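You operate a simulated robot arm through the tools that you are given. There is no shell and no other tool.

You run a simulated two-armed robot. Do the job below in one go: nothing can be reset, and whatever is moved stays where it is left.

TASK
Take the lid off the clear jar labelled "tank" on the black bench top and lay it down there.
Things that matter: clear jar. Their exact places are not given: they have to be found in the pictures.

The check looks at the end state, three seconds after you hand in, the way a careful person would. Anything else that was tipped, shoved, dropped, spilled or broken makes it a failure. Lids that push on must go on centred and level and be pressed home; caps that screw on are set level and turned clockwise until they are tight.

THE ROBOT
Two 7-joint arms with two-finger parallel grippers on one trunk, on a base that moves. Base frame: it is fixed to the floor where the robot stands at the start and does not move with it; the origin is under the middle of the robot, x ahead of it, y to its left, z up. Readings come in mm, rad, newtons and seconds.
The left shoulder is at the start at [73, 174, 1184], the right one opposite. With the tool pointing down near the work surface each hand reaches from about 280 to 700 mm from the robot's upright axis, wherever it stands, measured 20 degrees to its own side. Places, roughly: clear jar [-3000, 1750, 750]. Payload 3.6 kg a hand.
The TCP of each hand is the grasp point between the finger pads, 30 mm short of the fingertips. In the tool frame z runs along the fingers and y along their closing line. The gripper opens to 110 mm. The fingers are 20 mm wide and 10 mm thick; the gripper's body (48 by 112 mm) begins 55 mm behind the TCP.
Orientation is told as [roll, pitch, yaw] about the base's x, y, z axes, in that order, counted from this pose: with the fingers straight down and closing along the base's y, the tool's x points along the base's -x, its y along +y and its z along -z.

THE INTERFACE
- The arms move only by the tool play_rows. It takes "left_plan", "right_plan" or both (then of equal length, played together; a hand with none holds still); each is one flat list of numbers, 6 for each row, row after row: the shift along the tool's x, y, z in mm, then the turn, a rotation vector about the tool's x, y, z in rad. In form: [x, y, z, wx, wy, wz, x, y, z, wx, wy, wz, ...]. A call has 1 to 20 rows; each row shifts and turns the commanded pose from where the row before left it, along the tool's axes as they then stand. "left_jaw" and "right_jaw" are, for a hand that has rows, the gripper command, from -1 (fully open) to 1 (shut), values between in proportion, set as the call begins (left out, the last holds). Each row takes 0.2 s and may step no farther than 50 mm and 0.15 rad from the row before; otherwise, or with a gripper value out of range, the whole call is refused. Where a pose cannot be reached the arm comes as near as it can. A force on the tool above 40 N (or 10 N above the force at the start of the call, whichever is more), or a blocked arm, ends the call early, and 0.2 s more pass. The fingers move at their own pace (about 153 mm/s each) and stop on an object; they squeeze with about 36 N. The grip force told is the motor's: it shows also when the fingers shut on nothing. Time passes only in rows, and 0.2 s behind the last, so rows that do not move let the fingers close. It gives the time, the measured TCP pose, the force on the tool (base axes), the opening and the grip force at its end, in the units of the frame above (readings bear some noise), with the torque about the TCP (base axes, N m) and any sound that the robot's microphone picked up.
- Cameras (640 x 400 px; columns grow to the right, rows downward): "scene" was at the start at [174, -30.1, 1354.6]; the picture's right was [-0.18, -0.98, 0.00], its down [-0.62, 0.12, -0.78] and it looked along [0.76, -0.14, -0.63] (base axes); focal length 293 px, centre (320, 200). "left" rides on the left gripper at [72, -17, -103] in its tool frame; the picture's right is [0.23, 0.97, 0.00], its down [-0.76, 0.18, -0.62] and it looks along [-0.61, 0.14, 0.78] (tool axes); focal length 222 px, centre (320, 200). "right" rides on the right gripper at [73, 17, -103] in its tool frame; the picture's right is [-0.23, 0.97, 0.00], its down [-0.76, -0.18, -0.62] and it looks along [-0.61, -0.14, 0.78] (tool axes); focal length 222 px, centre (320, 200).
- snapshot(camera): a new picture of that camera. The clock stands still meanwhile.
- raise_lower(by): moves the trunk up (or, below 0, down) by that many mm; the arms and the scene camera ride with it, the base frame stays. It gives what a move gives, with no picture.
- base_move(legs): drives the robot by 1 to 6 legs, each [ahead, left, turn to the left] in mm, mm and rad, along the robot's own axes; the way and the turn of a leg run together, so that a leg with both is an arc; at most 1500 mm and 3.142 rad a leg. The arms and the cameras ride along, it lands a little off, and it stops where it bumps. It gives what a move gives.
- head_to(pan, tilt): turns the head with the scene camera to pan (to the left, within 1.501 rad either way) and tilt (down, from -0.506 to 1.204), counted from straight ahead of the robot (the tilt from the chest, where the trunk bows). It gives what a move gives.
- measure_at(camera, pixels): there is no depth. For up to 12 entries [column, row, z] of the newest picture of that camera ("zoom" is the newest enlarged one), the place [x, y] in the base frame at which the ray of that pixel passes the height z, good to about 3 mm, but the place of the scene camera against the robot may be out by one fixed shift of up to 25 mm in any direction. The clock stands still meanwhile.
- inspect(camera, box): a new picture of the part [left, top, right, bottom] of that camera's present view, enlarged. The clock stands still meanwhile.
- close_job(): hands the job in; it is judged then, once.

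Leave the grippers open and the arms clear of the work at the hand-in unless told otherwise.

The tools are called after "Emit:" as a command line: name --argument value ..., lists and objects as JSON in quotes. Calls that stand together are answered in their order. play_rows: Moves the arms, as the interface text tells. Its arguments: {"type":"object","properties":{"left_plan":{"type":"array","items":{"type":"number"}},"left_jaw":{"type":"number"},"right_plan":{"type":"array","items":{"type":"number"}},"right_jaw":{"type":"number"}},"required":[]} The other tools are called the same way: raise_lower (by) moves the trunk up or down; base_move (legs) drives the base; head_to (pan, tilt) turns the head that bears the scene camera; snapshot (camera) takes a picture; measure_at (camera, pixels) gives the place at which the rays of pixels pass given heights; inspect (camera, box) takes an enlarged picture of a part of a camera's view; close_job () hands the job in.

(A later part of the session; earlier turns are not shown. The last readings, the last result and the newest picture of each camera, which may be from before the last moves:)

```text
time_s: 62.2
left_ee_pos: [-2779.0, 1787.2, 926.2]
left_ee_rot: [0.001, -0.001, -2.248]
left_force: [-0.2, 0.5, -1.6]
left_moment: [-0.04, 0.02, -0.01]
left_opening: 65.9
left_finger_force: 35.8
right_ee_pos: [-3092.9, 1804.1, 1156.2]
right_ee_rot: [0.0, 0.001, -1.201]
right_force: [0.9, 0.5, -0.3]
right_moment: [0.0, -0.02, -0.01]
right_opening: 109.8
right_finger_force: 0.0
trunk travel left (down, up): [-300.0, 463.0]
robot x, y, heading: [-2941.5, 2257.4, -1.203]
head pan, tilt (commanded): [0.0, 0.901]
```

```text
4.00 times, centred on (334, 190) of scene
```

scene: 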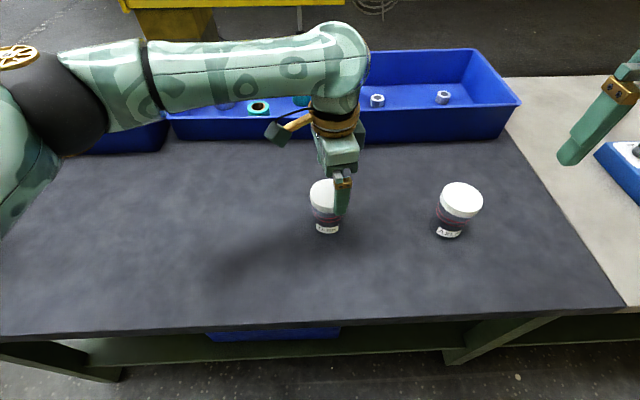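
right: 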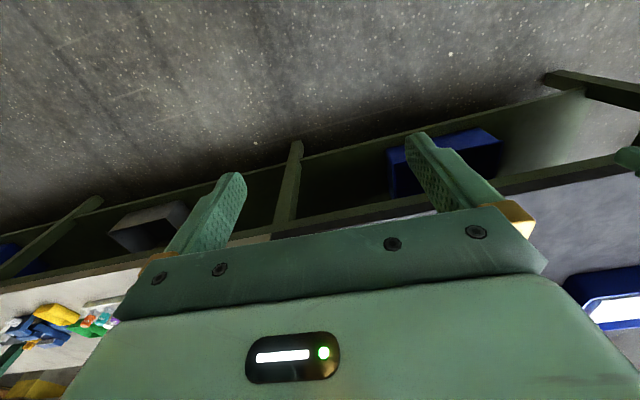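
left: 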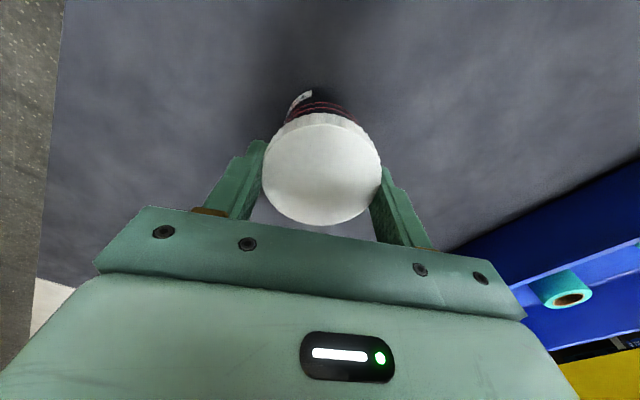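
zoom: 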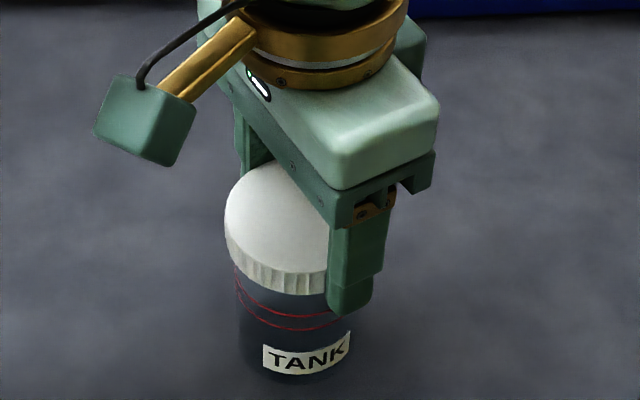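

The "TANK" label turned together with the lid, so the cap is a tight screw cap and the jar must be held by the other hand. I turn it back by 0.3 rad, open the left hand, and lift it clear.

Emit:
play_rows --left_plan '[0, 0, 0, 0, 0, 0.1, 0, 0, 0, 0, 0, 0.1, 0, 0, 0, 0, 0, 0.1, 0, 0, 0, 0, 0, 0]'

Emit:
play_rows --left_plan '[0, 0, 0, 0, 0, 0, 0, 0, 0, 0, 0, 0, 0, 0, -30, 0, 0, 0, 0, 0, -40, 0, 0, 0, 0, 0, -40, 0, 0, 0, 0, 0, 0, 0, 0, 0]' --left_jaw -1

Emit:
snapshot --camera "scene"

```text
time_s: 63.2
left_ee_pos: [-2779.2, 1786.6, 928.1]
left_ee_rot: [0.001, -0.001, -2.55]
left_force: [-0.5, -0.8, -0.5]
left_moment: [0.0, 0.01, 0.02]
left_opening: 66.3
left_finger_force: 35.4
right_ee_pos: [-3093.0, 1802.8, 1156.0]
right_ee_rot: [0.001, 0.001, -1.201]
right_force: [0.2, -0.1, -0.5]
right_moment: [0.02, 0.01, 0.0]
right_opening: 110.3
right_finger_force: 0.1
trunk travel left (down, up): [-300.0, 463.0]
robot x, y, heading: [-2940.9, 2256.6, -1.204]
head pan, tilt (commanded): [0.0, 0.901]
```

```text
time_s: 64.6
left_ee_pos: [-2778.1, 1787.9, 1037.3]
left_ee_rot: [-0.001, -0.001, -2.547]
left_force: [0.3, 0.0, -0.2]
left_moment: [-0.01, -0.01, 0.0]
left_opening: 109.9
left_finger_force: 0.1
right_ee_pos: [-3092.9, 1803.5, 1155.8]
right_ee_rot: [0.001, 0.003, -1.201]
right_force: [-0.8, 0.6, -0.5]
right_moment: [-0.02, 0.01, 0.05]
right_opening: 110.1
right_finger_force: 0.0
trunk travel left (down, up): [-300.0, 463.0]
robot x, y, heading: [-2940.3, 2255.5, -1.197]
head pan, tilt (commanded): [0.0, 0.901]
```

```text
taken
```

scene: 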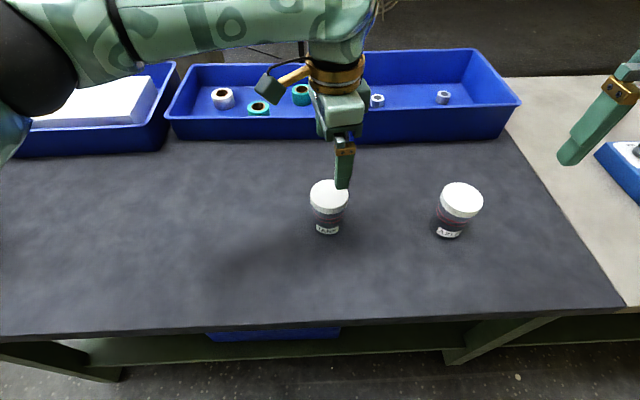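

The jar is unmoved. I move the left hand 150 mm to the left (its tool +x) out of the way and then back the robot 70 mm off the bench to give the right arm room.

Emit:
play_rows --left_plan '[40, 0, -10, 0, 0, 0, 40, 0, -10, 0, 0, 0, 40, 0, 0, 0, 0, 0, 30, 0, 0, 0, 0, 0, 0, 0, 0, 0, 0, 0]'

Emit:
base_move --legs '[[-70, 0, 0]]'

Emit:
snapshot --camera "scene"

```text
time_s: 65.8
left_ee_pos: [-2656.3, 1869.5, 1056.8]
left_ee_rot: [-0.001, 0.001, -2.549]
left_force: [0.0, -0.2, 0.0]
left_moment: [0.03, 0.02, -0.03]
left_opening: 109.6
left_finger_force: 0.1
right_ee_pos: [-3094.7, 1803.5, 1156.1]
right_ee_rot: [0.0, 0.003, -1.2]
right_force: [0.3, -0.1, -0.1]
right_moment: [-0.02, -0.02, -0.01]
right_opening: 109.8
right_finger_force: 0.1
trunk travel left (down, up): [-300.0, 463.0]
robot x, y, heading: [-2944.3, 2257.3, -1.196]
head pan, tilt (commanded): [0.0, 0.901]
```

```text
time_s: 66.8
left_ee_pos: [-2681.3, 1938.8, 1058.0]
left_ee_rot: [0.003, 0.0, -2.55]
left_force: [-0.3, -0.5, -0.4]
left_moment: [-0.04, -0.02, -0.02]
left_opening: 110.0
left_finger_force: 0.0
right_ee_pos: [-3119.6, 1870.6, 1157.2]
right_ee_rot: [0.001, 0.002, -1.201]
right_force: [-0.6, -0.7, 0.8]
right_moment: [-0.03, -0.01, 0.0]
right_opening: 110.1
right_finger_force: 0.1
trunk travel left (down, up): [-300.0, 463.0]
robot x, y, heading: [-2968.8, 2324.8, -1.201]
head pan, tilt (commanded): [0.0, 0.901]
```

```text
taken
```

scene: 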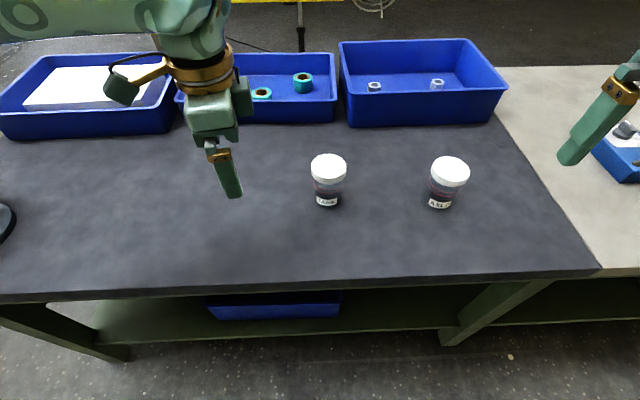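

The jar is now about 569 mm ahead. I move the right hand to about 100 mm short and 110 mm right of the jar, at z≈1020, still pointing down.

Emit:
play_rows --right_plan '[-20, 36, 27, 0, 0, 0, -20, 36, 27, 0, 0, 0, -20, 36, 27, 0, 0, 0, -20, 36, 27, 0, 0, 0, -20, 36, 27, 0, 0, 0, 0, 0, 0, 0, 0, 0]'

Emit:
snapshot --camera "right"

Emit:
snapshot --camera "scene"

```text
time_s: 68.2
left_ee_pos: [-2682.1, 1937.0, 1056.7]
left_ee_rot: [0.001, 0.0, -2.551]
left_force: [-0.2, -0.1, 0.0]
left_moment: [-0.01, -0.01, 0.01]
left_opening: 109.9
left_finger_force: 0.0
right_ee_pos: [-2916.3, 1841.2, 1020.9]
right_ee_rot: [0.002, 0.0, -1.2]
right_force: [-0.6, 0.0, -0.5]
right_moment: [0.01, -0.01, 0.04]
right_opening: 110.0
right_finger_force: 0.1
trunk travel left (down, up): [-300.0, 463.0]
robot x, y, heading: [-2964.2, 2324.5, -1.201]
head pan, tilt (commanded): [0.0, 0.901]
```

```text
taken
```

right: 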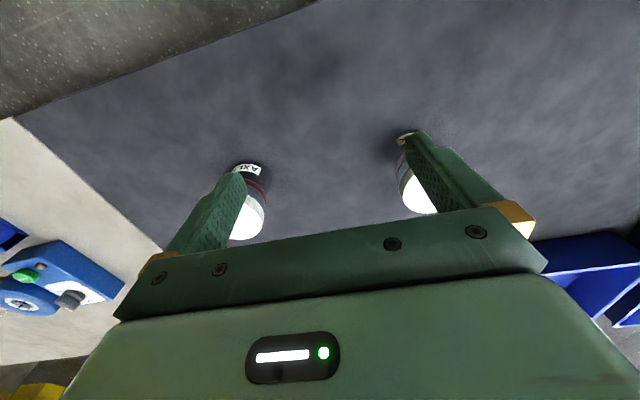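

```text
taken
```

scene: 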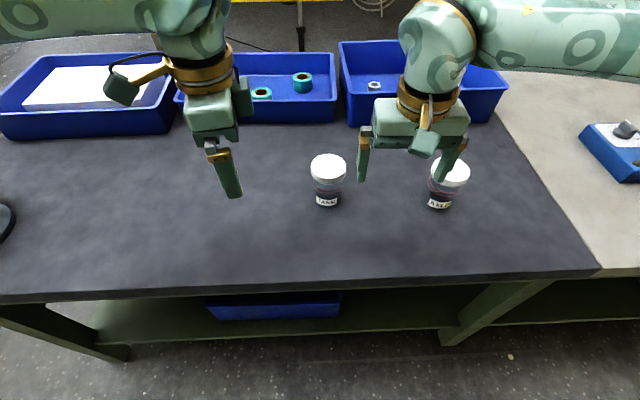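

I note the corner where the black top meets the grey one at (18,118) in the right camera for bench height, then turn the right hand 45° to the left about the vertical.

Emit:
measure_at --camera "right" --pixels '[[16, 118, 840], [16, 118, 825], [16, 118, 810], [163, 250, 840], [163, 250, 810]]'

Emit:
play_rows --right_plan '[0, 0, 0, 0, 0, -0.131, 0, 0, 0, 0, 0, -0.131, 0, 0, 0, 0, 0, -0.131, 0, 0, 0, 0, 0, -0.131, 0, 0, 0, 0, 0, -0.131, 0, 0, 0, 0, 0, -0.131, 0, 0, 0, 0, 0, 0]'

Emit:
snapshot --camera "right"

```text
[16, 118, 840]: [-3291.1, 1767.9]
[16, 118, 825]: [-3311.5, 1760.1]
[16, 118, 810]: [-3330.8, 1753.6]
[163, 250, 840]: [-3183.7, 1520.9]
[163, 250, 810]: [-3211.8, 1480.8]
```

```text
time_s: 69.8
left_ee_pos: [-2680.9, 1936.2, 1057.1]
left_ee_rot: [-0.001, 0.0, -2.551]
left_force: [0.4, -0.5, -0.6]
left_moment: [0.03, -0.04, 0.0]
left_opening: 109.9
left_finger_force: 0.0
right_ee_pos: [-2913.9, 1841.0, 1020.5]
right_ee_rot: [0.0, 0.002, -0.609]
right_force: [-0.5, -1.3, -0.2]
right_moment: [-0.02, 0.0, 0.01]
right_opening: 110.2
right_finger_force: 0.0
right hand out of reach, approached as far as the arm can: row 5, 6
trunk travel left (down, up): [-300.0, 463.0]
robot x, y, heading: [-2967.6, 2322.5, -1.2]
head pan, tilt (commanded): [0.0, 0.901]
```

```text
taken
```

right: 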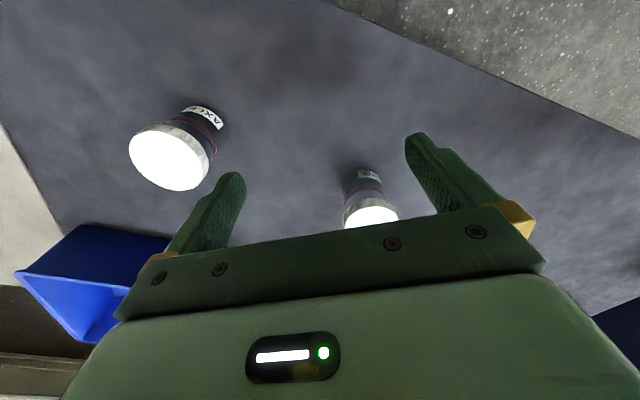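

The wrist stopped at about 34° (yaw −0.609), which is good enough as approach direction. I now pitch the hand by −0.69 rad about its y axis (fingers swing forward) in steps, and read how it follows.

Emit:
play_rows --right_plan '[0, 0, 0, 0, 0, 0, 0, 0, 0, 0, -0.137, 0, 0, 0, 0, 0, -0.137, 0, 0, 0, 0, 0, -0.137, 0, 0, 0, 0, 0, -0.137, 0, 0, 0, 0, 0, -0.137, 0, 0, 0, 0, 0, 0, 0]'

Emit:
snapshot --camera "scene"

Emit:
snapshot --camera "right"

```text
time_s: 71.4
left_ee_pos: [-2680.7, 1935.5, 1056.6]
left_ee_rot: [0.001, -0.001, -2.549]
left_force: [0.4, 0.1, 0.5]
left_moment: [-0.01, -0.01, 0.0]
left_opening: 110.1
left_finger_force: 0.0
right_ee_pos: [-2914.3, 1840.6, 1020.9]
right_ee_rot: [0.003, -0.684, -0.611]
right_force: [0.0, 0.9, 0.6]
right_moment: [0.01, 0.04, 0.03]
right_opening: 110.2
right_finger_force: 0.0
trunk travel left (down, up): [-300.0, 463.0]
robot x, y, heading: [-2968.0, 2320.6, -1.207]
head pan, tilt (commanded): [0.0, 0.901]
```

```text
taken
```

scene: 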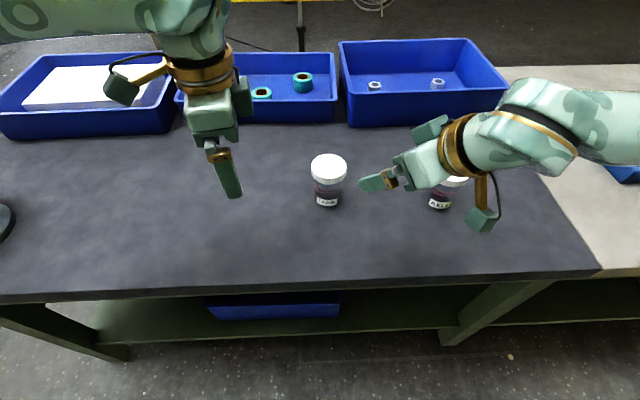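

```text
taken
```

right: 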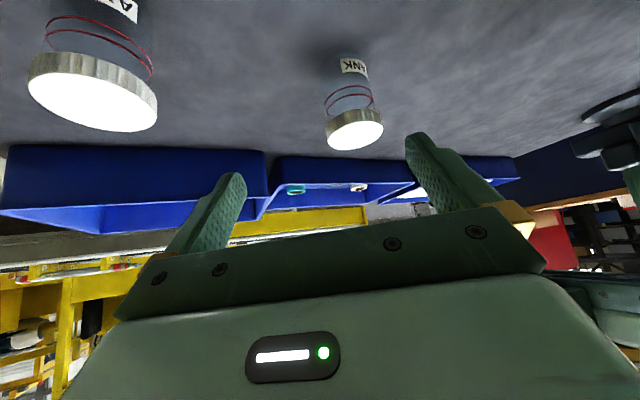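

The hand follows (pitch −0.684). I pitch further to −0.96 and then move to a point 100 mm short of the grasp along the finger direction: about [-2860, 1844, 924].

Emit:
play_rows --right_plan '[0, 0, 0, 0, -0.138, 0, 0, 0, 0, 0, -0.138, 0, 0, 0, 0, 0, 0, 0]'

Emit:
snapshot --camera "right"

```text
time_s: 72.2
left_ee_pos: [-2681.3, 1936.4, 1058.1]
left_ee_rot: [0.002, 0.0, -2.551]
left_force: [0.0, 0.6, 0.6]
left_moment: [0.01, 0.02, 0.05]
left_opening: 110.0
left_finger_force: 0.1
right_ee_pos: [-2914.5, 1840.8, 1020.4]
right_ee_rot: [0.009, -0.94, -0.611]
right_force: [-0.5, -0.2, -0.2]
right_moment: [0.01, 0.02, 0.0]
right_opening: 110.0
right_finger_force: 0.1
trunk travel left (down, up): [-300.0, 463.0]
robot x, y, heading: [-2966.2, 2319.2, -1.201]
head pan, tilt (commanded): [0.0, 0.901]
```

```text
taken
```

right: 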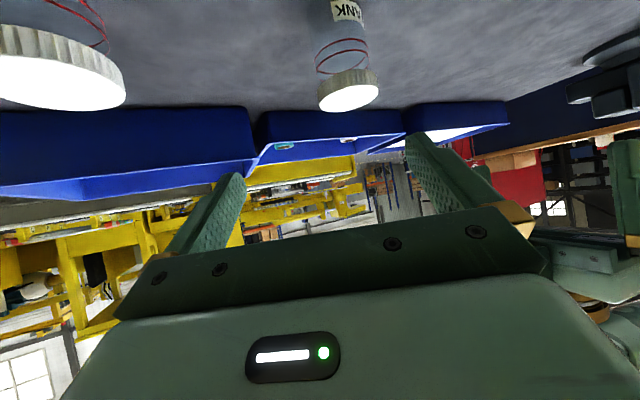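

Pitch is −0.94 now. I move to the pre-grasp point in four steps.

Emit:
play_rows --right_plan '[13.6, 8.5, 22.5, 0, 0, 0, 13.6, 8.5, 22.5, 0, 0, 0, 13.6, 8.5, 22.5, 0, 0, 0, 13.6, 8.5, 22.5, 0, 0, 0, 0, 0, 0, 0, 0, 0]'

Emit:
snapshot --camera "right"

Emit:
snapshot --camera "scene"

Emit:
snapshot --camera "left"

```text
time_s: 73.4
left_ee_pos: [-2682.4, 1935.0, 1057.2]
left_ee_rot: [0.0, -0.001, -2.55]
left_force: [0.7, 0.4, -0.4]
left_moment: [0.01, 0.03, 0.05]
left_opening: 110.1
left_finger_force: 0.0
right_ee_pos: [-2933.9, 1828.7, 999.6]
right_ee_rot: [0.004, -0.96, -0.613]
right_force: [0.2, -0.3, 0.8]
right_moment: [0.01, -0.03, -0.01]
right_opening: 110.0
right_finger_force: 0.0
right hand out of reach, approached as far as the arm can: row 1, 2, 3, 4
trunk travel left (down, up): [-300.0, 463.0]
robot x, y, heading: [-2966.3, 2323.2, -1.201]
head pan, tilt (commanded): [0.0, 0.901]
```

```text
taken
```

right: 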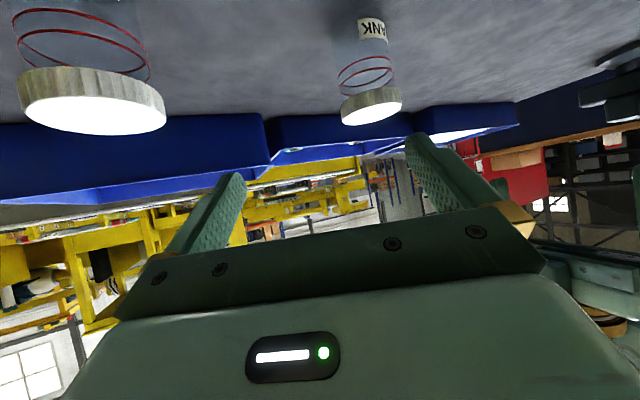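

```text
taken
```

scene: 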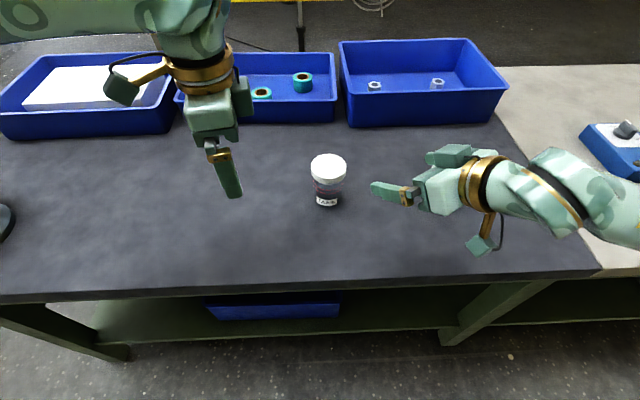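

```text
taken
```

left: 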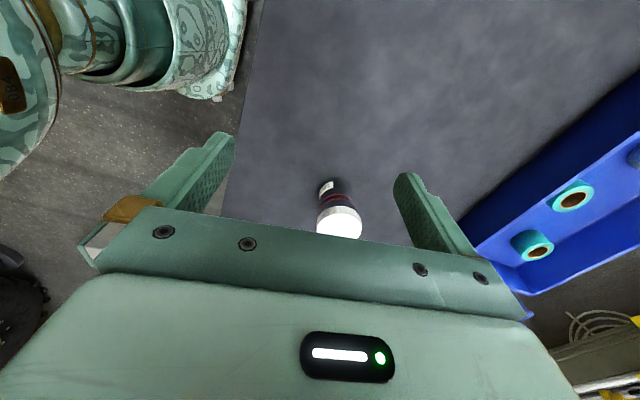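

The right arm cannot reach there with that orientation (it stopped at [-2934, 1829, 1000]); it is too folded this close. I retract the right hand the way it came, and will then back the robot off a bit more and to the right so the arm is more stretched.

Emit:
play_rows --right_plan '[-13.6, -8.5, -22.5, 0, 0, 0, -13.6, -8.5, -22.5, 0, 0, 0, -13.6, -8.5, -22.5, 0, 0, 0, -13.6, -8.5, -22.5, 0, 0, 0, 0, 0, 0, 0, 0, 0]'

Emit:
snapshot --camera "scene"

```text
time_s: 74.6
left_ee_pos: [-2680.9, 1936.1, 1057.8]
left_ee_rot: [-0.001, -0.002, -2.549]
left_force: [-0.4, 1.3, 0.2]
left_moment: [-0.03, 0.01, 0.01]
left_opening: 110.0
left_finger_force: 0.1
right_ee_pos: [-2989.1, 1823.9, 1094.1]
right_ee_rot: [0.002, -0.961, -0.612]
right_force: [1.3, -0.4, 0.3]
right_moment: [-0.02, 0.0, -0.01]
right_opening: 110.1
right_finger_force: 0.0
trunk travel left (down, up): [-300.0, 463.0]
robot x, y, heading: [-2968.4, 2320.1, -1.2]
head pan, tilt (commanded): [0.0, 0.901]
```

```text
taken
```

scene: 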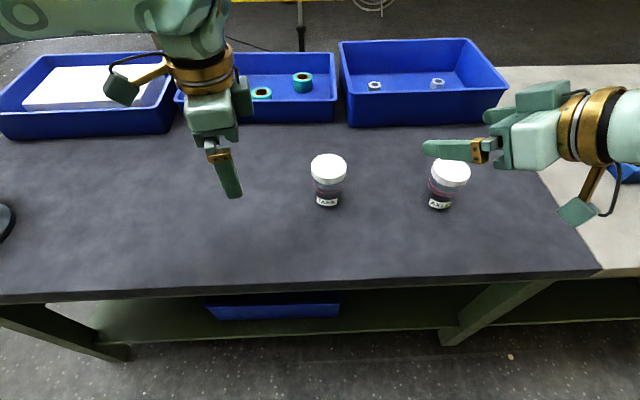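

Retracted fine; the right hand is at z 1094. I drive the robot 60 mm back and 77 mm to its right so the jar is about 630 mm ahead and 60 mm left.

Emit:
base_move --legs '[[-60, -77, 0]]'

Emit:
snapshot --camera "scene"

Emit:
snapshot --camera "right"

```text
time_s: 75.8
left_ee_pos: [-2775.5, 1966.2, 1057.8]
left_ee_rot: [0.002, 0.001, -2.548]
left_force: [-0.6, 0.8, -0.4]
left_moment: [-0.01, -0.04, -0.01]
left_opening: 109.8
left_finger_force: 0.0
right_ee_pos: [-3082.4, 1852.0, 1094.0]
right_ee_rot: [0.004, -0.959, -0.61]
right_force: [-0.3, -0.7, 0.5]
right_moment: [0.02, -0.02, 0.0]
right_opening: 110.1
right_finger_force: 0.1
trunk travel left (down, up): [-300.0, 463.0]
robot x, y, heading: [-3059.1, 2348.4, -1.198]
head pan, tilt (commanded): [0.0, 0.901]
```

```text
taken
```

scene: 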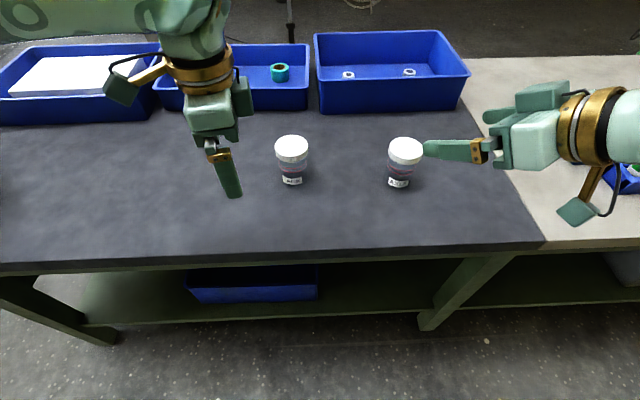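

```text
taken
```

right: 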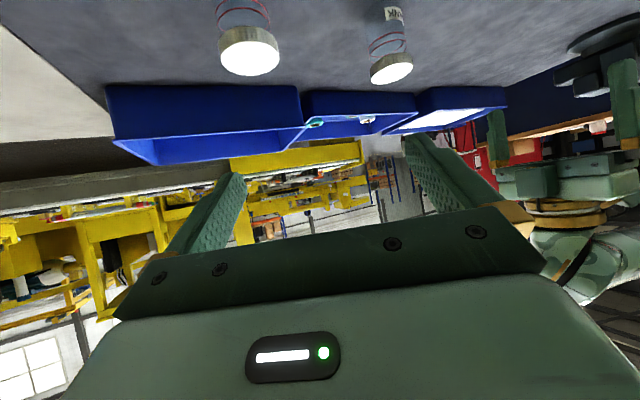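

The jar is now about [624, 57] in the robot's own frame. I move the right hand along the straight line toward the pre-grasp point, first 40% of it.

Emit:
play_rows --right_plan '[3.2, 12, 25, 0, 0, 0, 3.2, 12, 25, 0, 0, 0, 3.2, 12, 25, 0, 0, 0, 3.2, 12, 25, 0, 0, 0, 0, 0, 0, 0, 0, 0]'

Emit:
snapshot --camera "scene"

```text
time_s: 77.0
left_ee_pos: [-2775.7, 1965.2, 1059.0]
left_ee_rot: [0.0, -0.001, -2.547]
left_force: [-0.6, -0.5, 0.1]
left_moment: [0.01, 0.04, -0.02]
left_opening: 110.0
left_finger_force: 0.1
right_ee_pos: [-2991.8, 1848.4, 1025.8]
right_ee_rot: [0.003, -0.961, -0.61]
right_force: [0.6, 0.0, 0.3]
right_moment: [-0.01, -0.01, -0.01]
right_opening: 110.1
right_finger_force: 0.1
trunk travel left (down, up): [-300.0, 463.0]
robot x, y, heading: [-3059.4, 2349.1, -1.206]
head pan, tilt (commanded): [0.0, 0.901]
```

```text
taken
```

scene: 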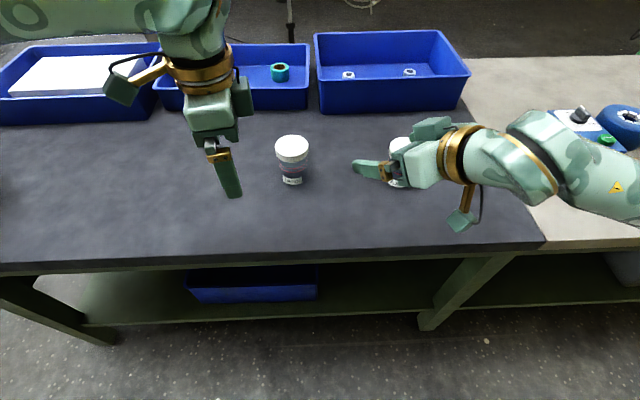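

It follows exactly. I go on with three more steps.

Emit:
play_rows --right_plan '[3.2, 12, 25, 0, 0, 0, 3.2, 12, 25, 0, 0, 0, 3.2, 12, 25, 0, 0, 0, 0, 0, 0, 0, 0, 0]'

Emit:
snapshot --camera "scene"

Emit:
snapshot --camera "right"

```text
time_s: 78.0
left_ee_pos: [-2775.3, 1964.7, 1058.1]
left_ee_rot: [0.0, 0.001, -2.548]
left_force: [0.0, 0.4, 0.0]
left_moment: [0.0, 0.0, 0.02]
left_opening: 110.1
left_finger_force: 0.1
right_ee_pos: [-2977.6, 1847.5, 1016.4]
right_ee_rot: [0.003, -0.958, -0.611]
right_force: [0.2, 0.3, 0.6]
right_moment: [0.03, 0.0, -0.01]
right_opening: 109.9
right_finger_force: 0.0
right hand out of reach, approached as far as the arm can: row 1, 2, 3
trunk travel left (down, up): [-300.0, 463.0]
robot x, y, heading: [-3063.6, 2350.9, -1.197]
head pan, tilt (commanded): [0.0, 0.901]
```

```text
taken
```

scene: 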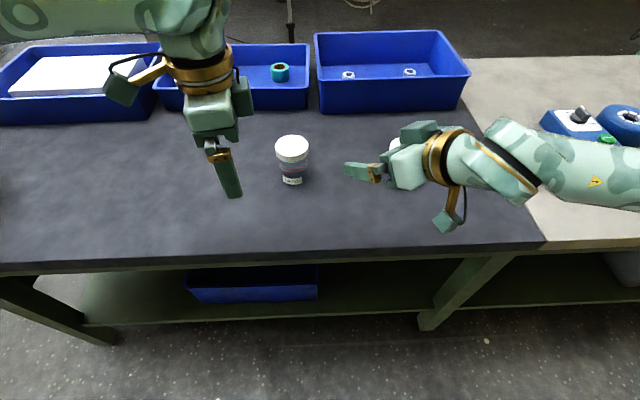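

```text
taken
```

right: 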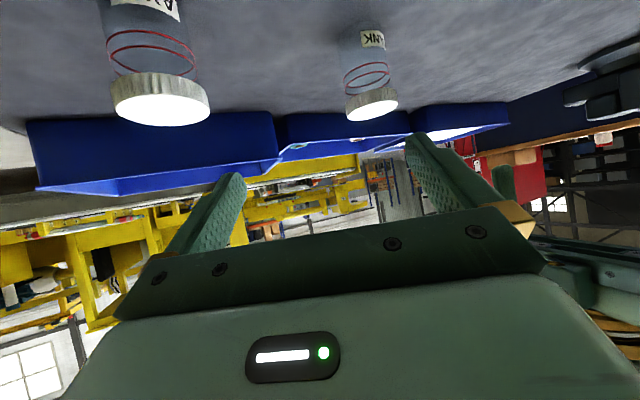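

Out of reach again with this arm posture, so the right wrist is the limiting part. The left wrist showed a much larger inward range, and the space left of the jar is free; so I swap roles: the left hand will hold the jar from the left, the right hand will turn the lid from above. First I retract the right hand and set it upright again.

Emit:
play_rows --right_plan '[-3.2, -12, -25, 0, 0, 0, -3.2, -12, -25, 0, 0, 0, -3.2, -12, -25, 0, 0, 0, -3.2, -12, -25, 0, 0, 0, 0, 0, 0, 0, 0.137, 0, 0, 0, 0, 0, 0.137, 0, 0, 0, 0, 0, 0.137, 0, 0, 0, 0, 0, 0.137, 0, 0, 0, 0, 0, 0.137, 0, 0, 0, 0, 0, 0.137, 0, 0, 0, 0, 0, 0.137, 0, 0, 0, 0, 0, 0, 0.15, 0, 0, 0, 0, 0, 0.15, 0, 0, 0, 0, 0, 0.15, 0, 0, 0, 0, 0, 0.14, 0, 0, 0, 0, 0, 0]'

Emit:
snapshot --camera "scene"

```text
time_s: 81.3
left_ee_pos: [-2774.4, 1965.4, 1057.9]
left_ee_rot: [0.001, -0.002, -2.546]
left_force: [-0.7, 0.1, 0.6]
left_moment: [-0.03, 0.0, -0.02]
left_opening: 109.8
left_finger_force: 0.0
right_ee_pos: [-3066.8, 1851.1, 1083.3]
right_ee_rot: [0.158, -0.227, -1.219]
right_force: [-0.2, 0.2, 0.1]
right_moment: [0.01, 0.02, -0.03]
right_opening: 110.0
right_finger_force: 0.0
right hand out of reach, approached as far as the arm can: row 10, 11
trunk travel left (down, up): [-300.0, 463.0]
robot x, y, heading: [-3060.0, 2348.0, -1.201]
head pan, tilt (commanded): [0.0, 0.901]
```

```text
taken
```

scene: 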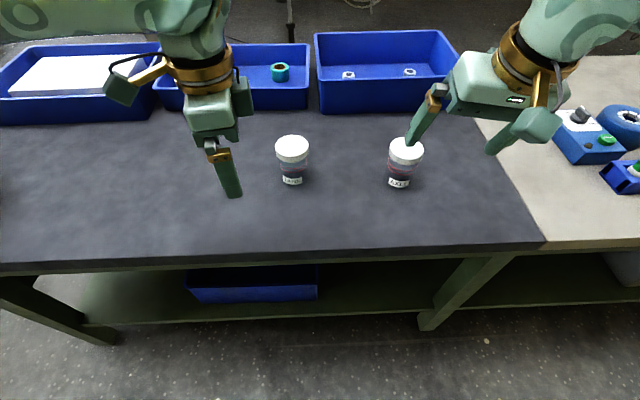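

I straighten the right hand to vertical, and then drive the robot 55 mm ahead and 77 mm left, so the jar is about 569 mm ahead again.

Emit:
play_rows --right_plan '[0, 0, 0, 0.079, 0.1135, -0.01, 0, 0, 0, 0.079, 0.1135, -0.01, 0, 0, -20, 0, 0, 0, 0, 0, 0, 0, 0, 0]'

Emit:
base_move --legs '[[55, 77, 0]]'

Emit:
snapshot --camera "scene"

```text
time_s: 82.3
left_ee_pos: [-2775.3, 1965.0, 1056.7]
left_ee_rot: [-0.001, -0.001, -2.547]
left_force: [0.5, 0.6, 0.9]
left_moment: [0.01, 0.02, 0.0]
left_opening: 109.6
left_finger_force: 0.0
right_ee_pos: [-3066.0, 1851.7, 1103.1]
right_ee_rot: [-0.007, -0.001, -1.182]
right_force: [-0.6, -0.7, 0.1]
right_moment: [0.02, -0.01, -0.04]
right_opening: 110.3
right_finger_force: 0.0
trunk travel left (down, up): [-300.0, 463.0]
robot x, y, heading: [-3061.3, 2345.8, -1.197]
head pan, tilt (commanded): [0.0, 0.901]
```

```text
time_s: 83.5
left_ee_pos: [-2683.7, 1940.8, 1057.3]
left_ee_rot: [0.0, 0.0, -2.549]
left_force: [-0.2, -0.9, -0.2]
left_moment: [-0.03, 0.0, -0.02]
left_opening: 110.0
left_finger_force: 0.0
right_ee_pos: [-2974.5, 1827.3, 1103.2]
right_ee_rot: [-0.007, -0.002, -1.183]
right_force: [-0.5, -0.8, -0.1]
right_moment: [0.02, 0.02, 0.01]
right_opening: 110.0
right_finger_force: 0.0
trunk travel left (down, up): [-300.0, 463.0]
robot x, y, heading: [-2966.8, 2325.6, -1.2]
head pan, tilt (commanded): [0.0, 0.901]
```

```text
taken
```

scene: 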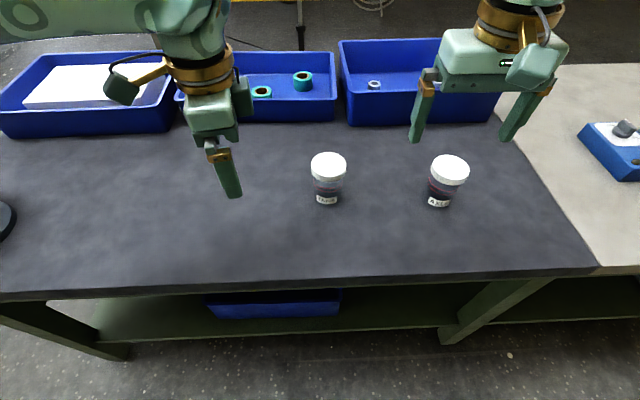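

Now I test the left hand: pitch it by −0.96 rad about its y axis, so its fingers point to the right and down toward the jar.

Emit:
play_rows --left_plan '[0, 0, 0, 0, -0.137, 0, 0, 0, 0, 0, -0.137, 0, 0, 0, 0, 0, -0.137, 0, 0, 0, 0, 0, -0.137, 0, 0, 0, 0, 0, -0.137, 0, 0, 0, 0, 0, -0.137, 0, 0, 0, 0, 0, -0.137, 0, 0, 0, 0, 0, 0, 0]'

Emit:
snapshot --camera "scene"

Emit:
snapshot --camera "left"

```text
time_s: 85.3
left_ee_pos: [-2684.1, 1941.2, 1057.7]
left_ee_rot: [0.001, -0.961, -2.552]
left_force: [0.0, 0.7, 0.2]
left_moment: [0.07, 0.02, 0.0]
left_opening: 110.0
left_finger_force: 0.0
right_ee_pos: [-2976.1, 1827.0, 1103.8]
right_ee_rot: [-0.006, -0.004, -1.181]
right_force: [-0.2, 0.5, 0.4]
right_moment: [0.0, 0.01, -0.02]
right_opening: 109.8
right_finger_force: 0.1
trunk travel left (down, up): [-300.0, 463.0]
robot x, y, heading: [-2971.2, 2328.5, -1.199]
head pan, tilt (commanded): [0.0, 0.901]
```

```text
taken
```

scene: 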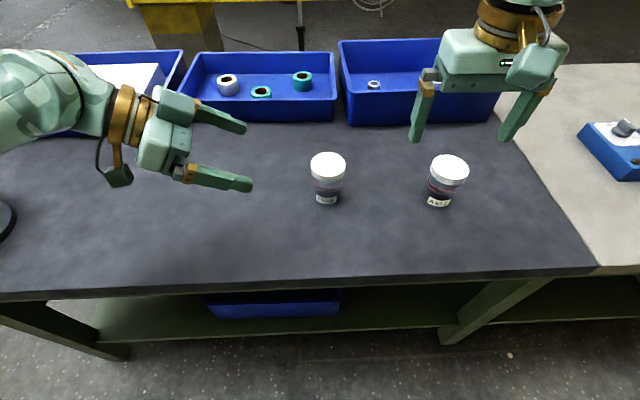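

```text
taken
```

left: 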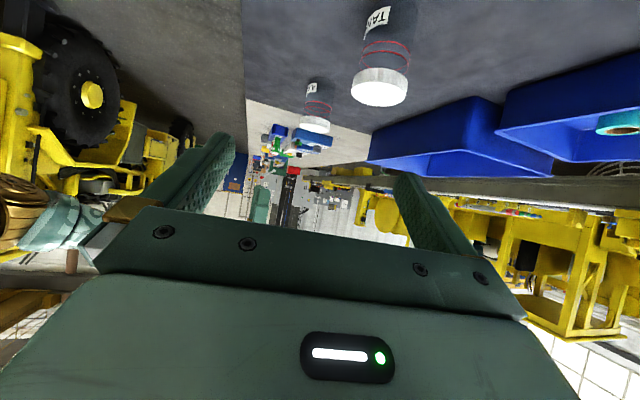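

The left hand pitches fully. I now bring it to the pre-grasp point 100 mm short of the jar along its finger direction, about [-2698, 1842, 924].

Emit:
play_rows --left_plan '[14.2, 14.9, 26.2, 0, 0, 0, 14.2, 14.9, 26.2, 0, 0, 0, 14.2, 14.9, 26.2, 0, 0, 0, 14.2, 14.9, 26.2, 0, 0, 0, 14.2, 14.9, 26.2, 0, 0, 0, 0, 0, 0, 0, 0, 0]'

Emit:
snapshot --camera "left"

Emit:
snapshot --camera "scene"

Emit:
snapshot --camera "right"

```text
time_s: 86.7
left_ee_pos: [-2698.1, 1841.2, 924.2]
left_ee_rot: [0.0, -0.959, -2.549]
left_force: [0.1, 0.2, 0.4]
left_moment: [0.0, 0.0, 0.02]
left_opening: 109.9
left_finger_force: 0.0
right_ee_pos: [-2975.0, 1828.5, 1104.1]
right_ee_rot: [-0.007, -0.003, -1.18]
right_force: [-0.2, -0.5, 0.5]
right_moment: [-0.03, -0.03, 0.01]
right_opening: 110.1
right_finger_force: 0.1
trunk travel left (down, up): [-300.0, 463.0]
robot x, y, heading: [-2969.1, 2328.7, -1.202]
head pan, tilt (commanded): [0.0, 0.901]
```

```text
taken
```

left: 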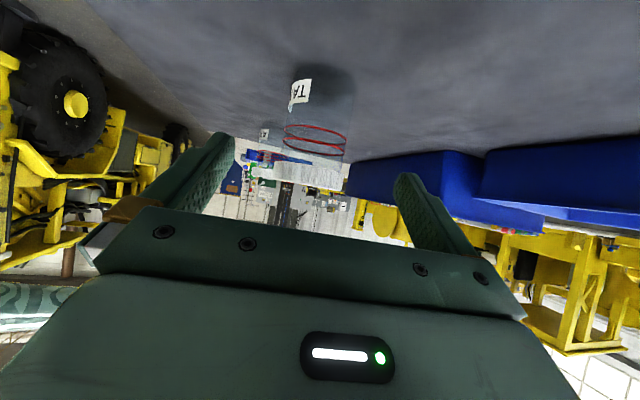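

```text
taken
```

scene: 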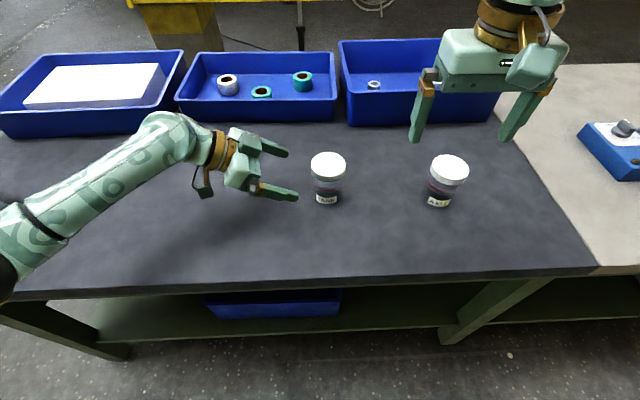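

```text
taken
```

right: 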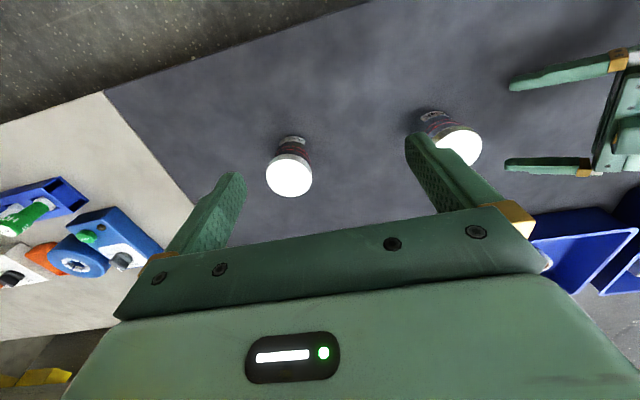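

The left hand sits left of the jar; the jar's base is visible at about (320,75) in its camera (upside down). I enlarge that to see bench contact and centring, and check the left elbow's clearance in the scene.

Emit:
inspect --camera "left" --box '[224, 40, 416, 200]'

Emit:
measure_at --camera "scene" --pixels '[[10, 240, 1000], [10, 240, 900], [10, 300, 825], [120, 165, 1000]]'

Emit:
inspect --camera "scene" --box '[0, 120, 256, 320]'

```text
2.50 times, centred on (320, 120) of left
```

zoom: 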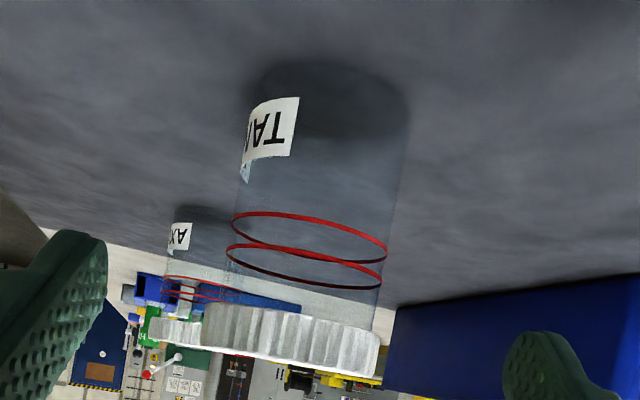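

```text
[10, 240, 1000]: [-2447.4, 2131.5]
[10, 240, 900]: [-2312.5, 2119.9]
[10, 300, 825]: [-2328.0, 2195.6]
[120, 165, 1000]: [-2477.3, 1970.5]
```

```text
2.00 times, centred on (128, 220) of scene
```

zoom: 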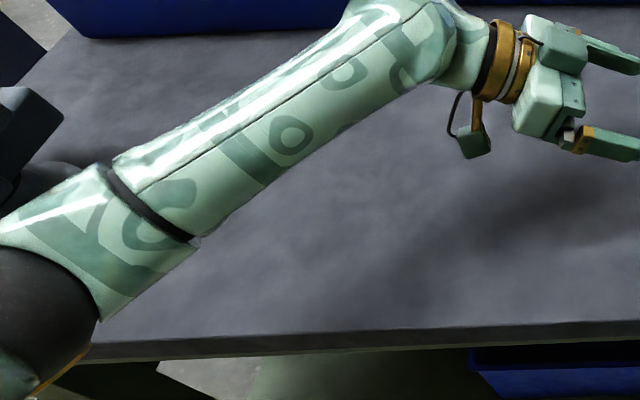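

The jar is centred on the tool axis (column 320). I measure the jar's base centre (about (325,80) in the left picture) at several heights, to see at which height it matches the lid's position — this gives the bench height.

Emit:
measure_at --camera "left" --pixels '[[325, 80, 840], [325, 80, 825], [325, 80, 810], [297, 66, 825], [356, 75, 825], [330, 93, 825], [313, 178, 901], [313, 178, 917]]'

```text
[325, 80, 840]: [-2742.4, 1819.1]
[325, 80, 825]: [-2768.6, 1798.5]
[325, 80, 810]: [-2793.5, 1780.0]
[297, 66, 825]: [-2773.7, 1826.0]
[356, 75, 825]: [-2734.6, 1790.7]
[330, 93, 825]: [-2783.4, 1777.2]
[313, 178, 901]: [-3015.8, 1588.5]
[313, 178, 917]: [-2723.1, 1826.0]
```

The base matches the jar's place at z≈818, so the bench top is about 818 and the jar about 98 mm tall. I advance the open left hand along its fingers by ~102 mm to put the grasp point 18 mm before the jar's axis at z≈860.

Emit:
play_rows --left_plan '[7.3, -1, 0, 0, 0, 0, 0, 0, 21, 0, 0, 0, 0, 0, 21, 0, 0, 0, 0, 0, 20, 0, 0, 0, 0, 0, 20, 0, 0, 0, 0, 0, 20, 0, 0, 0, 0, 0, 0, 0, 0, 0]'

Emit:
snapshot --camera "left"

Emit:
inspect --camera "scene" --box '[200, 120, 392, 240]'

```text
time_s: 88.3
left_ee_pos: [-2763.3, 1798.1, 860.0]
left_ee_rot: [-0.002, -0.961, -2.549]
left_force: [0.1, 0.9, 0.0]
left_moment: [0.0, -0.02, -0.01]
left_opening: 110.1
left_finger_force: 0.0
right_ee_pos: [-2976.1, 1827.8, 1104.6]
right_ee_rot: [-0.007, -0.004, -1.182]
right_force: [-0.2, 0.9, 0.8]
right_moment: [0.01, 0.01, 0.03]
right_opening: 110.0
right_finger_force: 0.0
trunk travel left (down, up): [-300.0, 463.0]
robot x, y, heading: [-2971.4, 2328.0, -1.204]
head pan, tilt (commanded): [0.0, 0.901]
```

```text
taken
```

left: 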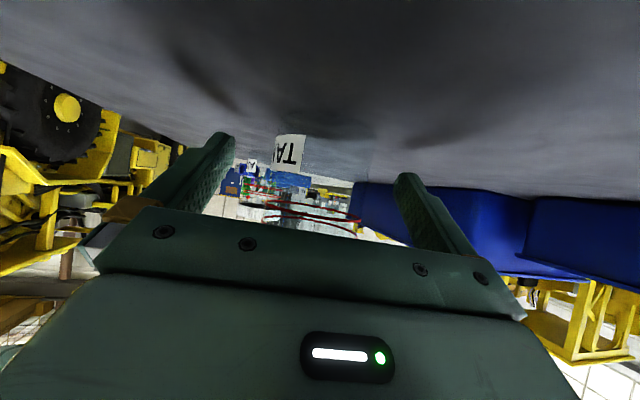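

```text
3.33 times, centred on (296, 180) of scene
```

zoom: 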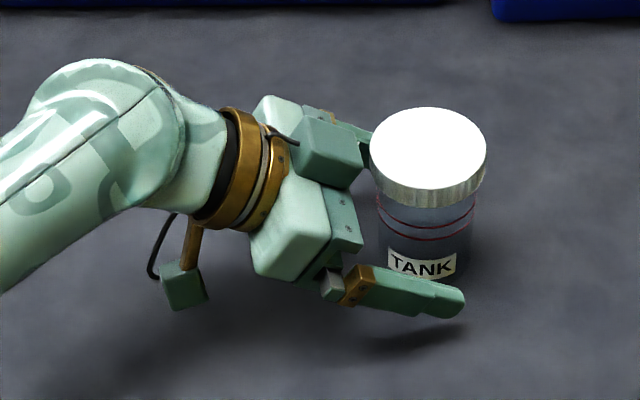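

The left hand surrounds the jar body below the lid, centred. I close it gently to ~63 mm first, and then look at the reading.

Emit:
play_rows --left_plan '[0, 0, 0, 0, 0, 0, 0, 0, 0, 0, 0, 0, 0, 0, 0, 0, 0, 0]' --left_jaw -0.15

Emit:
play_rows --left_plan '[0, 0, 0, 0, 0, 0, 0, 0, 0, 0, 0, 0]' --left_jaw -0.05

Emit:
inspect --camera "scene" --box '[200, 120, 392, 240]'

```text
time_s: 89.1
left_ee_pos: [-2763.9, 1798.9, 861.1]
left_ee_rot: [0.001, -0.959, -2.551]
left_force: [0.2, -0.7, 0.2]
left_moment: [-0.02, -0.01, -0.01]
left_opening: 63.3
left_finger_force: 0.0
right_ee_pos: [-2976.2, 1827.5, 1103.9]
right_ee_rot: [-0.007, -0.003, -1.18]
right_force: [-0.1, -0.1, 0.4]
right_moment: [0.06, 0.03, 0.02]
right_opening: 109.8
right_finger_force: 0.1
trunk travel left (down, up): [-300.0, 463.0]
robot x, y, heading: [-2974.7, 2329.8, -1.203]
head pan, tilt (commanded): [0.0, 0.901]
```

```text
time_s: 89.7
left_ee_pos: [-2764.5, 1798.5, 860.2]
left_ee_rot: [-0.002, -0.961, -2.549]
left_force: [0.5, -0.4, 0.5]
left_moment: [-0.01, 0.03, -0.01]
left_opening: 60.3
left_finger_force: 35.8
right_ee_pos: [-2975.3, 1826.8, 1102.7]
right_ee_rot: [-0.005, -0.002, -1.182]
right_force: [-0.2, 0.0, -0.1]
right_moment: [0.0, 0.04, 0.0]
right_opening: 109.9
right_finger_force: 0.1
trunk travel left (down, up): [-300.0, 463.0]
robot x, y, heading: [-2971.4, 2330.1, -1.199]
head pan, tilt (commanded): [0.0, 0.901]
```

```text
3.33 times, centred on (296, 180) of scene
```

zoom: 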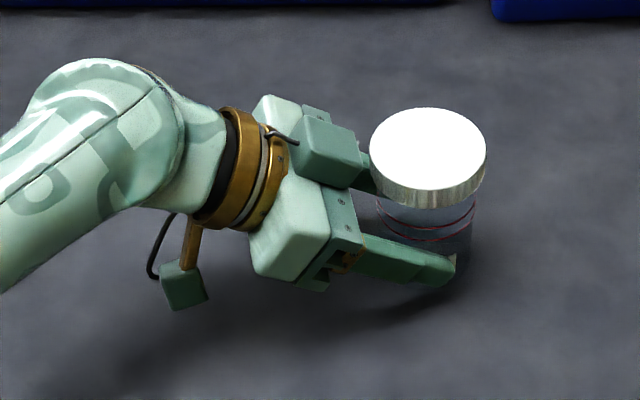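

The jar is held firmly: opening 60.3 mm, 35.8 N, and it has not moved. Now I test the right wrist's range: turn it clockwise (seen from above) by 2.1 rad where it is.

Emit:
play_rows --right_plan '[0, 0, 0, 0, 0, 0.15, 0, 0, 0, 0, 0, 0.15, 0, 0, 0, 0, 0, 0.15, 0, 0, 0, 0, 0, 0.15, 0, 0, 0, 0, 0, 0.15, 0, 0, 0, 0, 0, 0.15, 0, 0, 0, 0, 0, 0.15, 0, 0, 0, 0, 0, 0.15, 0, 0, 0, 0, 0, 0.15, 0, 0, 0, 0, 0, 0.15, 0, 0, 0, 0, 0, 0.15, 0, 0, 0, 0, 0, 0.15, 0, 0, 0, 0, 0, 0.15, 0, 0, 0, 0, 0, 0.15, 0, 0, 0, 0, 0, 0]'

Emit:
snapshot --camera "scene"

```text
time_s: 92.9
left_ee_pos: [-2764.2, 1798.3, 860.7]
left_ee_rot: [0.001, -0.959, -2.55]
left_force: [0.4, -1.0, 2.2]
left_moment: [-0.03, 0.06, -0.02]
left_opening: 60.0
left_finger_force: 36.6
right_ee_pos: [-2974.7, 1827.5, 1102.3]
right_ee_rot: [0.006, -0.005, 3.0]
right_force: [-0.9, -0.6, -0.2]
right_moment: [-0.01, 0.02, 0.02]
right_opening: 110.2
right_finger_force: 0.3
trunk travel left (down, up): [-300.0, 463.0]
robot x, y, heading: [-2968.7, 2330.4, -1.201]
head pan, tilt (commanded): [0.0, 0.901]
```

```text
taken
```

scene: 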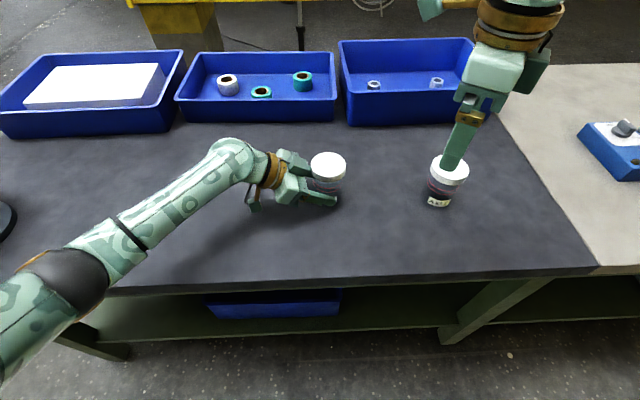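

The right wrist turned the full 2.1 rad (now about −119° in the robot's frame). I move the right hand over the lid at z≈1052 and look with its camera.

Emit:
play_rows --right_plan '[40, 2.3, 10, 0, 0, 0, 40, 2.3, 10, 0, 0, 0, 40, 2.3, 10, 0, 0, 0, 40, 2.3, 10, 0, 0, 0, 39, 2.3, 10, 0, 0, 0, 0, 0, 0, 0, 0, 0]'

Emit:
snapshot --camera "right"

Emit:
snapshot --camera "scene"

```text
time_s: 94.3
left_ee_pos: [-2764.4, 1798.0, 858.9]
left_ee_rot: [0.0, -0.959, -2.548]
left_force: [0.0, 1.2, 1.8]
left_moment: [0.02, 0.14, -0.02]
left_opening: 60.2
left_finger_force: 36.3
right_ee_pos: [-2778.5, 1789.2, 1052.8]
right_ee_rot: [0.005, -0.003, 3.003]
right_force: [-0.1, 1.2, -0.4]
right_moment: [0.0, 0.02, -0.01]
right_opening: 110.4
right_finger_force: 0.0
trunk travel left (down, up): [-300.0, 463.0]
robot x, y, heading: [-2968.2, 2324.2, -1.2]
head pan, tilt (commanded): [0.0, 0.901]
```

```text
taken
```

right: 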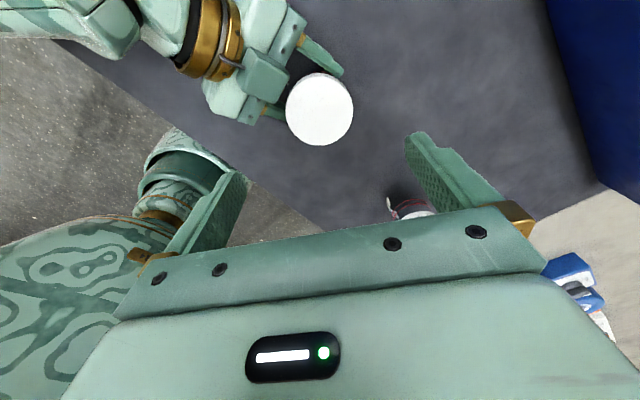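

```text
taken
```

scene: 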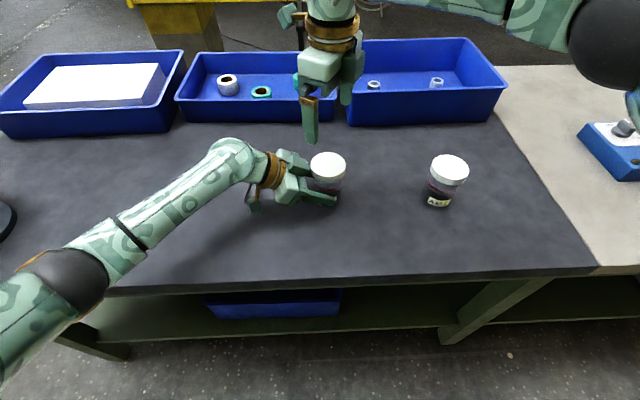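

The right camera sees the lid at (319,109). I measure it at z=917.

Emit:
measure_at --camera "right" --pixels '[[319, 109, 917], [286, 109, 917], [353, 109, 917], [319, 75, 917], [319, 145, 917]]'

```text
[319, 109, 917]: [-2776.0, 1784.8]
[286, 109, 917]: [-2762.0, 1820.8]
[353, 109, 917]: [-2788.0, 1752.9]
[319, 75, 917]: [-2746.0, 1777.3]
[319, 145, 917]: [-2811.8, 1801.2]
```

Right hand is centred within 2 mm over the lid. To keep its fingers clear of the left palm I narrow the right opening to ~84 mm, turn it back 0.07 rad and lower it to z≈975 first, then look.

Emit:
play_rows --right_plan '[0, 0, 0, 0, 0, -0.07, 0, 0, 25, 0, 0, 0, 0, 0, 25, 0, 0, 0, 0, 0, 27, 0, 0, 0, 0, 0, 0, 0, 0, 0]' --right_jaw -0.527

Emit:
snapshot --camera "right"

Emit:
inspect --camera "scene" --box '[200, 80, 392, 240]'

```text
time_s: 95.5
left_ee_pos: [-2764.4, 1799.4, 860.9]
left_ee_rot: [-0.001, -0.96, -2.551]
left_force: [1.8, 0.7, 1.0]
left_moment: [0.05, -0.01, -0.04]
left_opening: 59.8
left_finger_force: 36.4
right_ee_pos: [-2778.4, 1787.7, 976.0]
right_ee_rot: [0.006, -0.005, 3.072]
right_force: [-0.2, 0.4, -0.1]
right_moment: [-0.01, 0.0, -0.01]
right_opening: 83.9
right_finger_force: 0.1
trunk travel left (down, up): [-300.0, 463.0]
robot x, y, heading: [-2966.1, 2325.2, -1.199]
head pan, tilt (commanded): [0.0, 0.901]
```

```text
taken
```

right: 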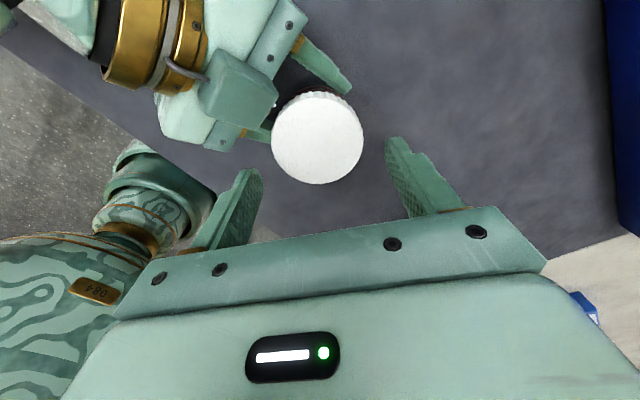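

```text
2.50 times, centred on (296, 160) of scene
```

zoom: 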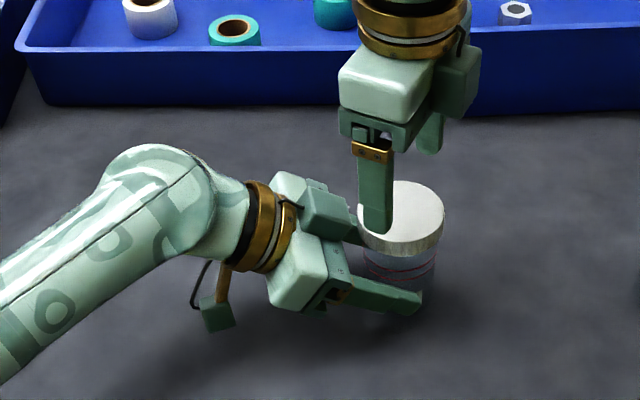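

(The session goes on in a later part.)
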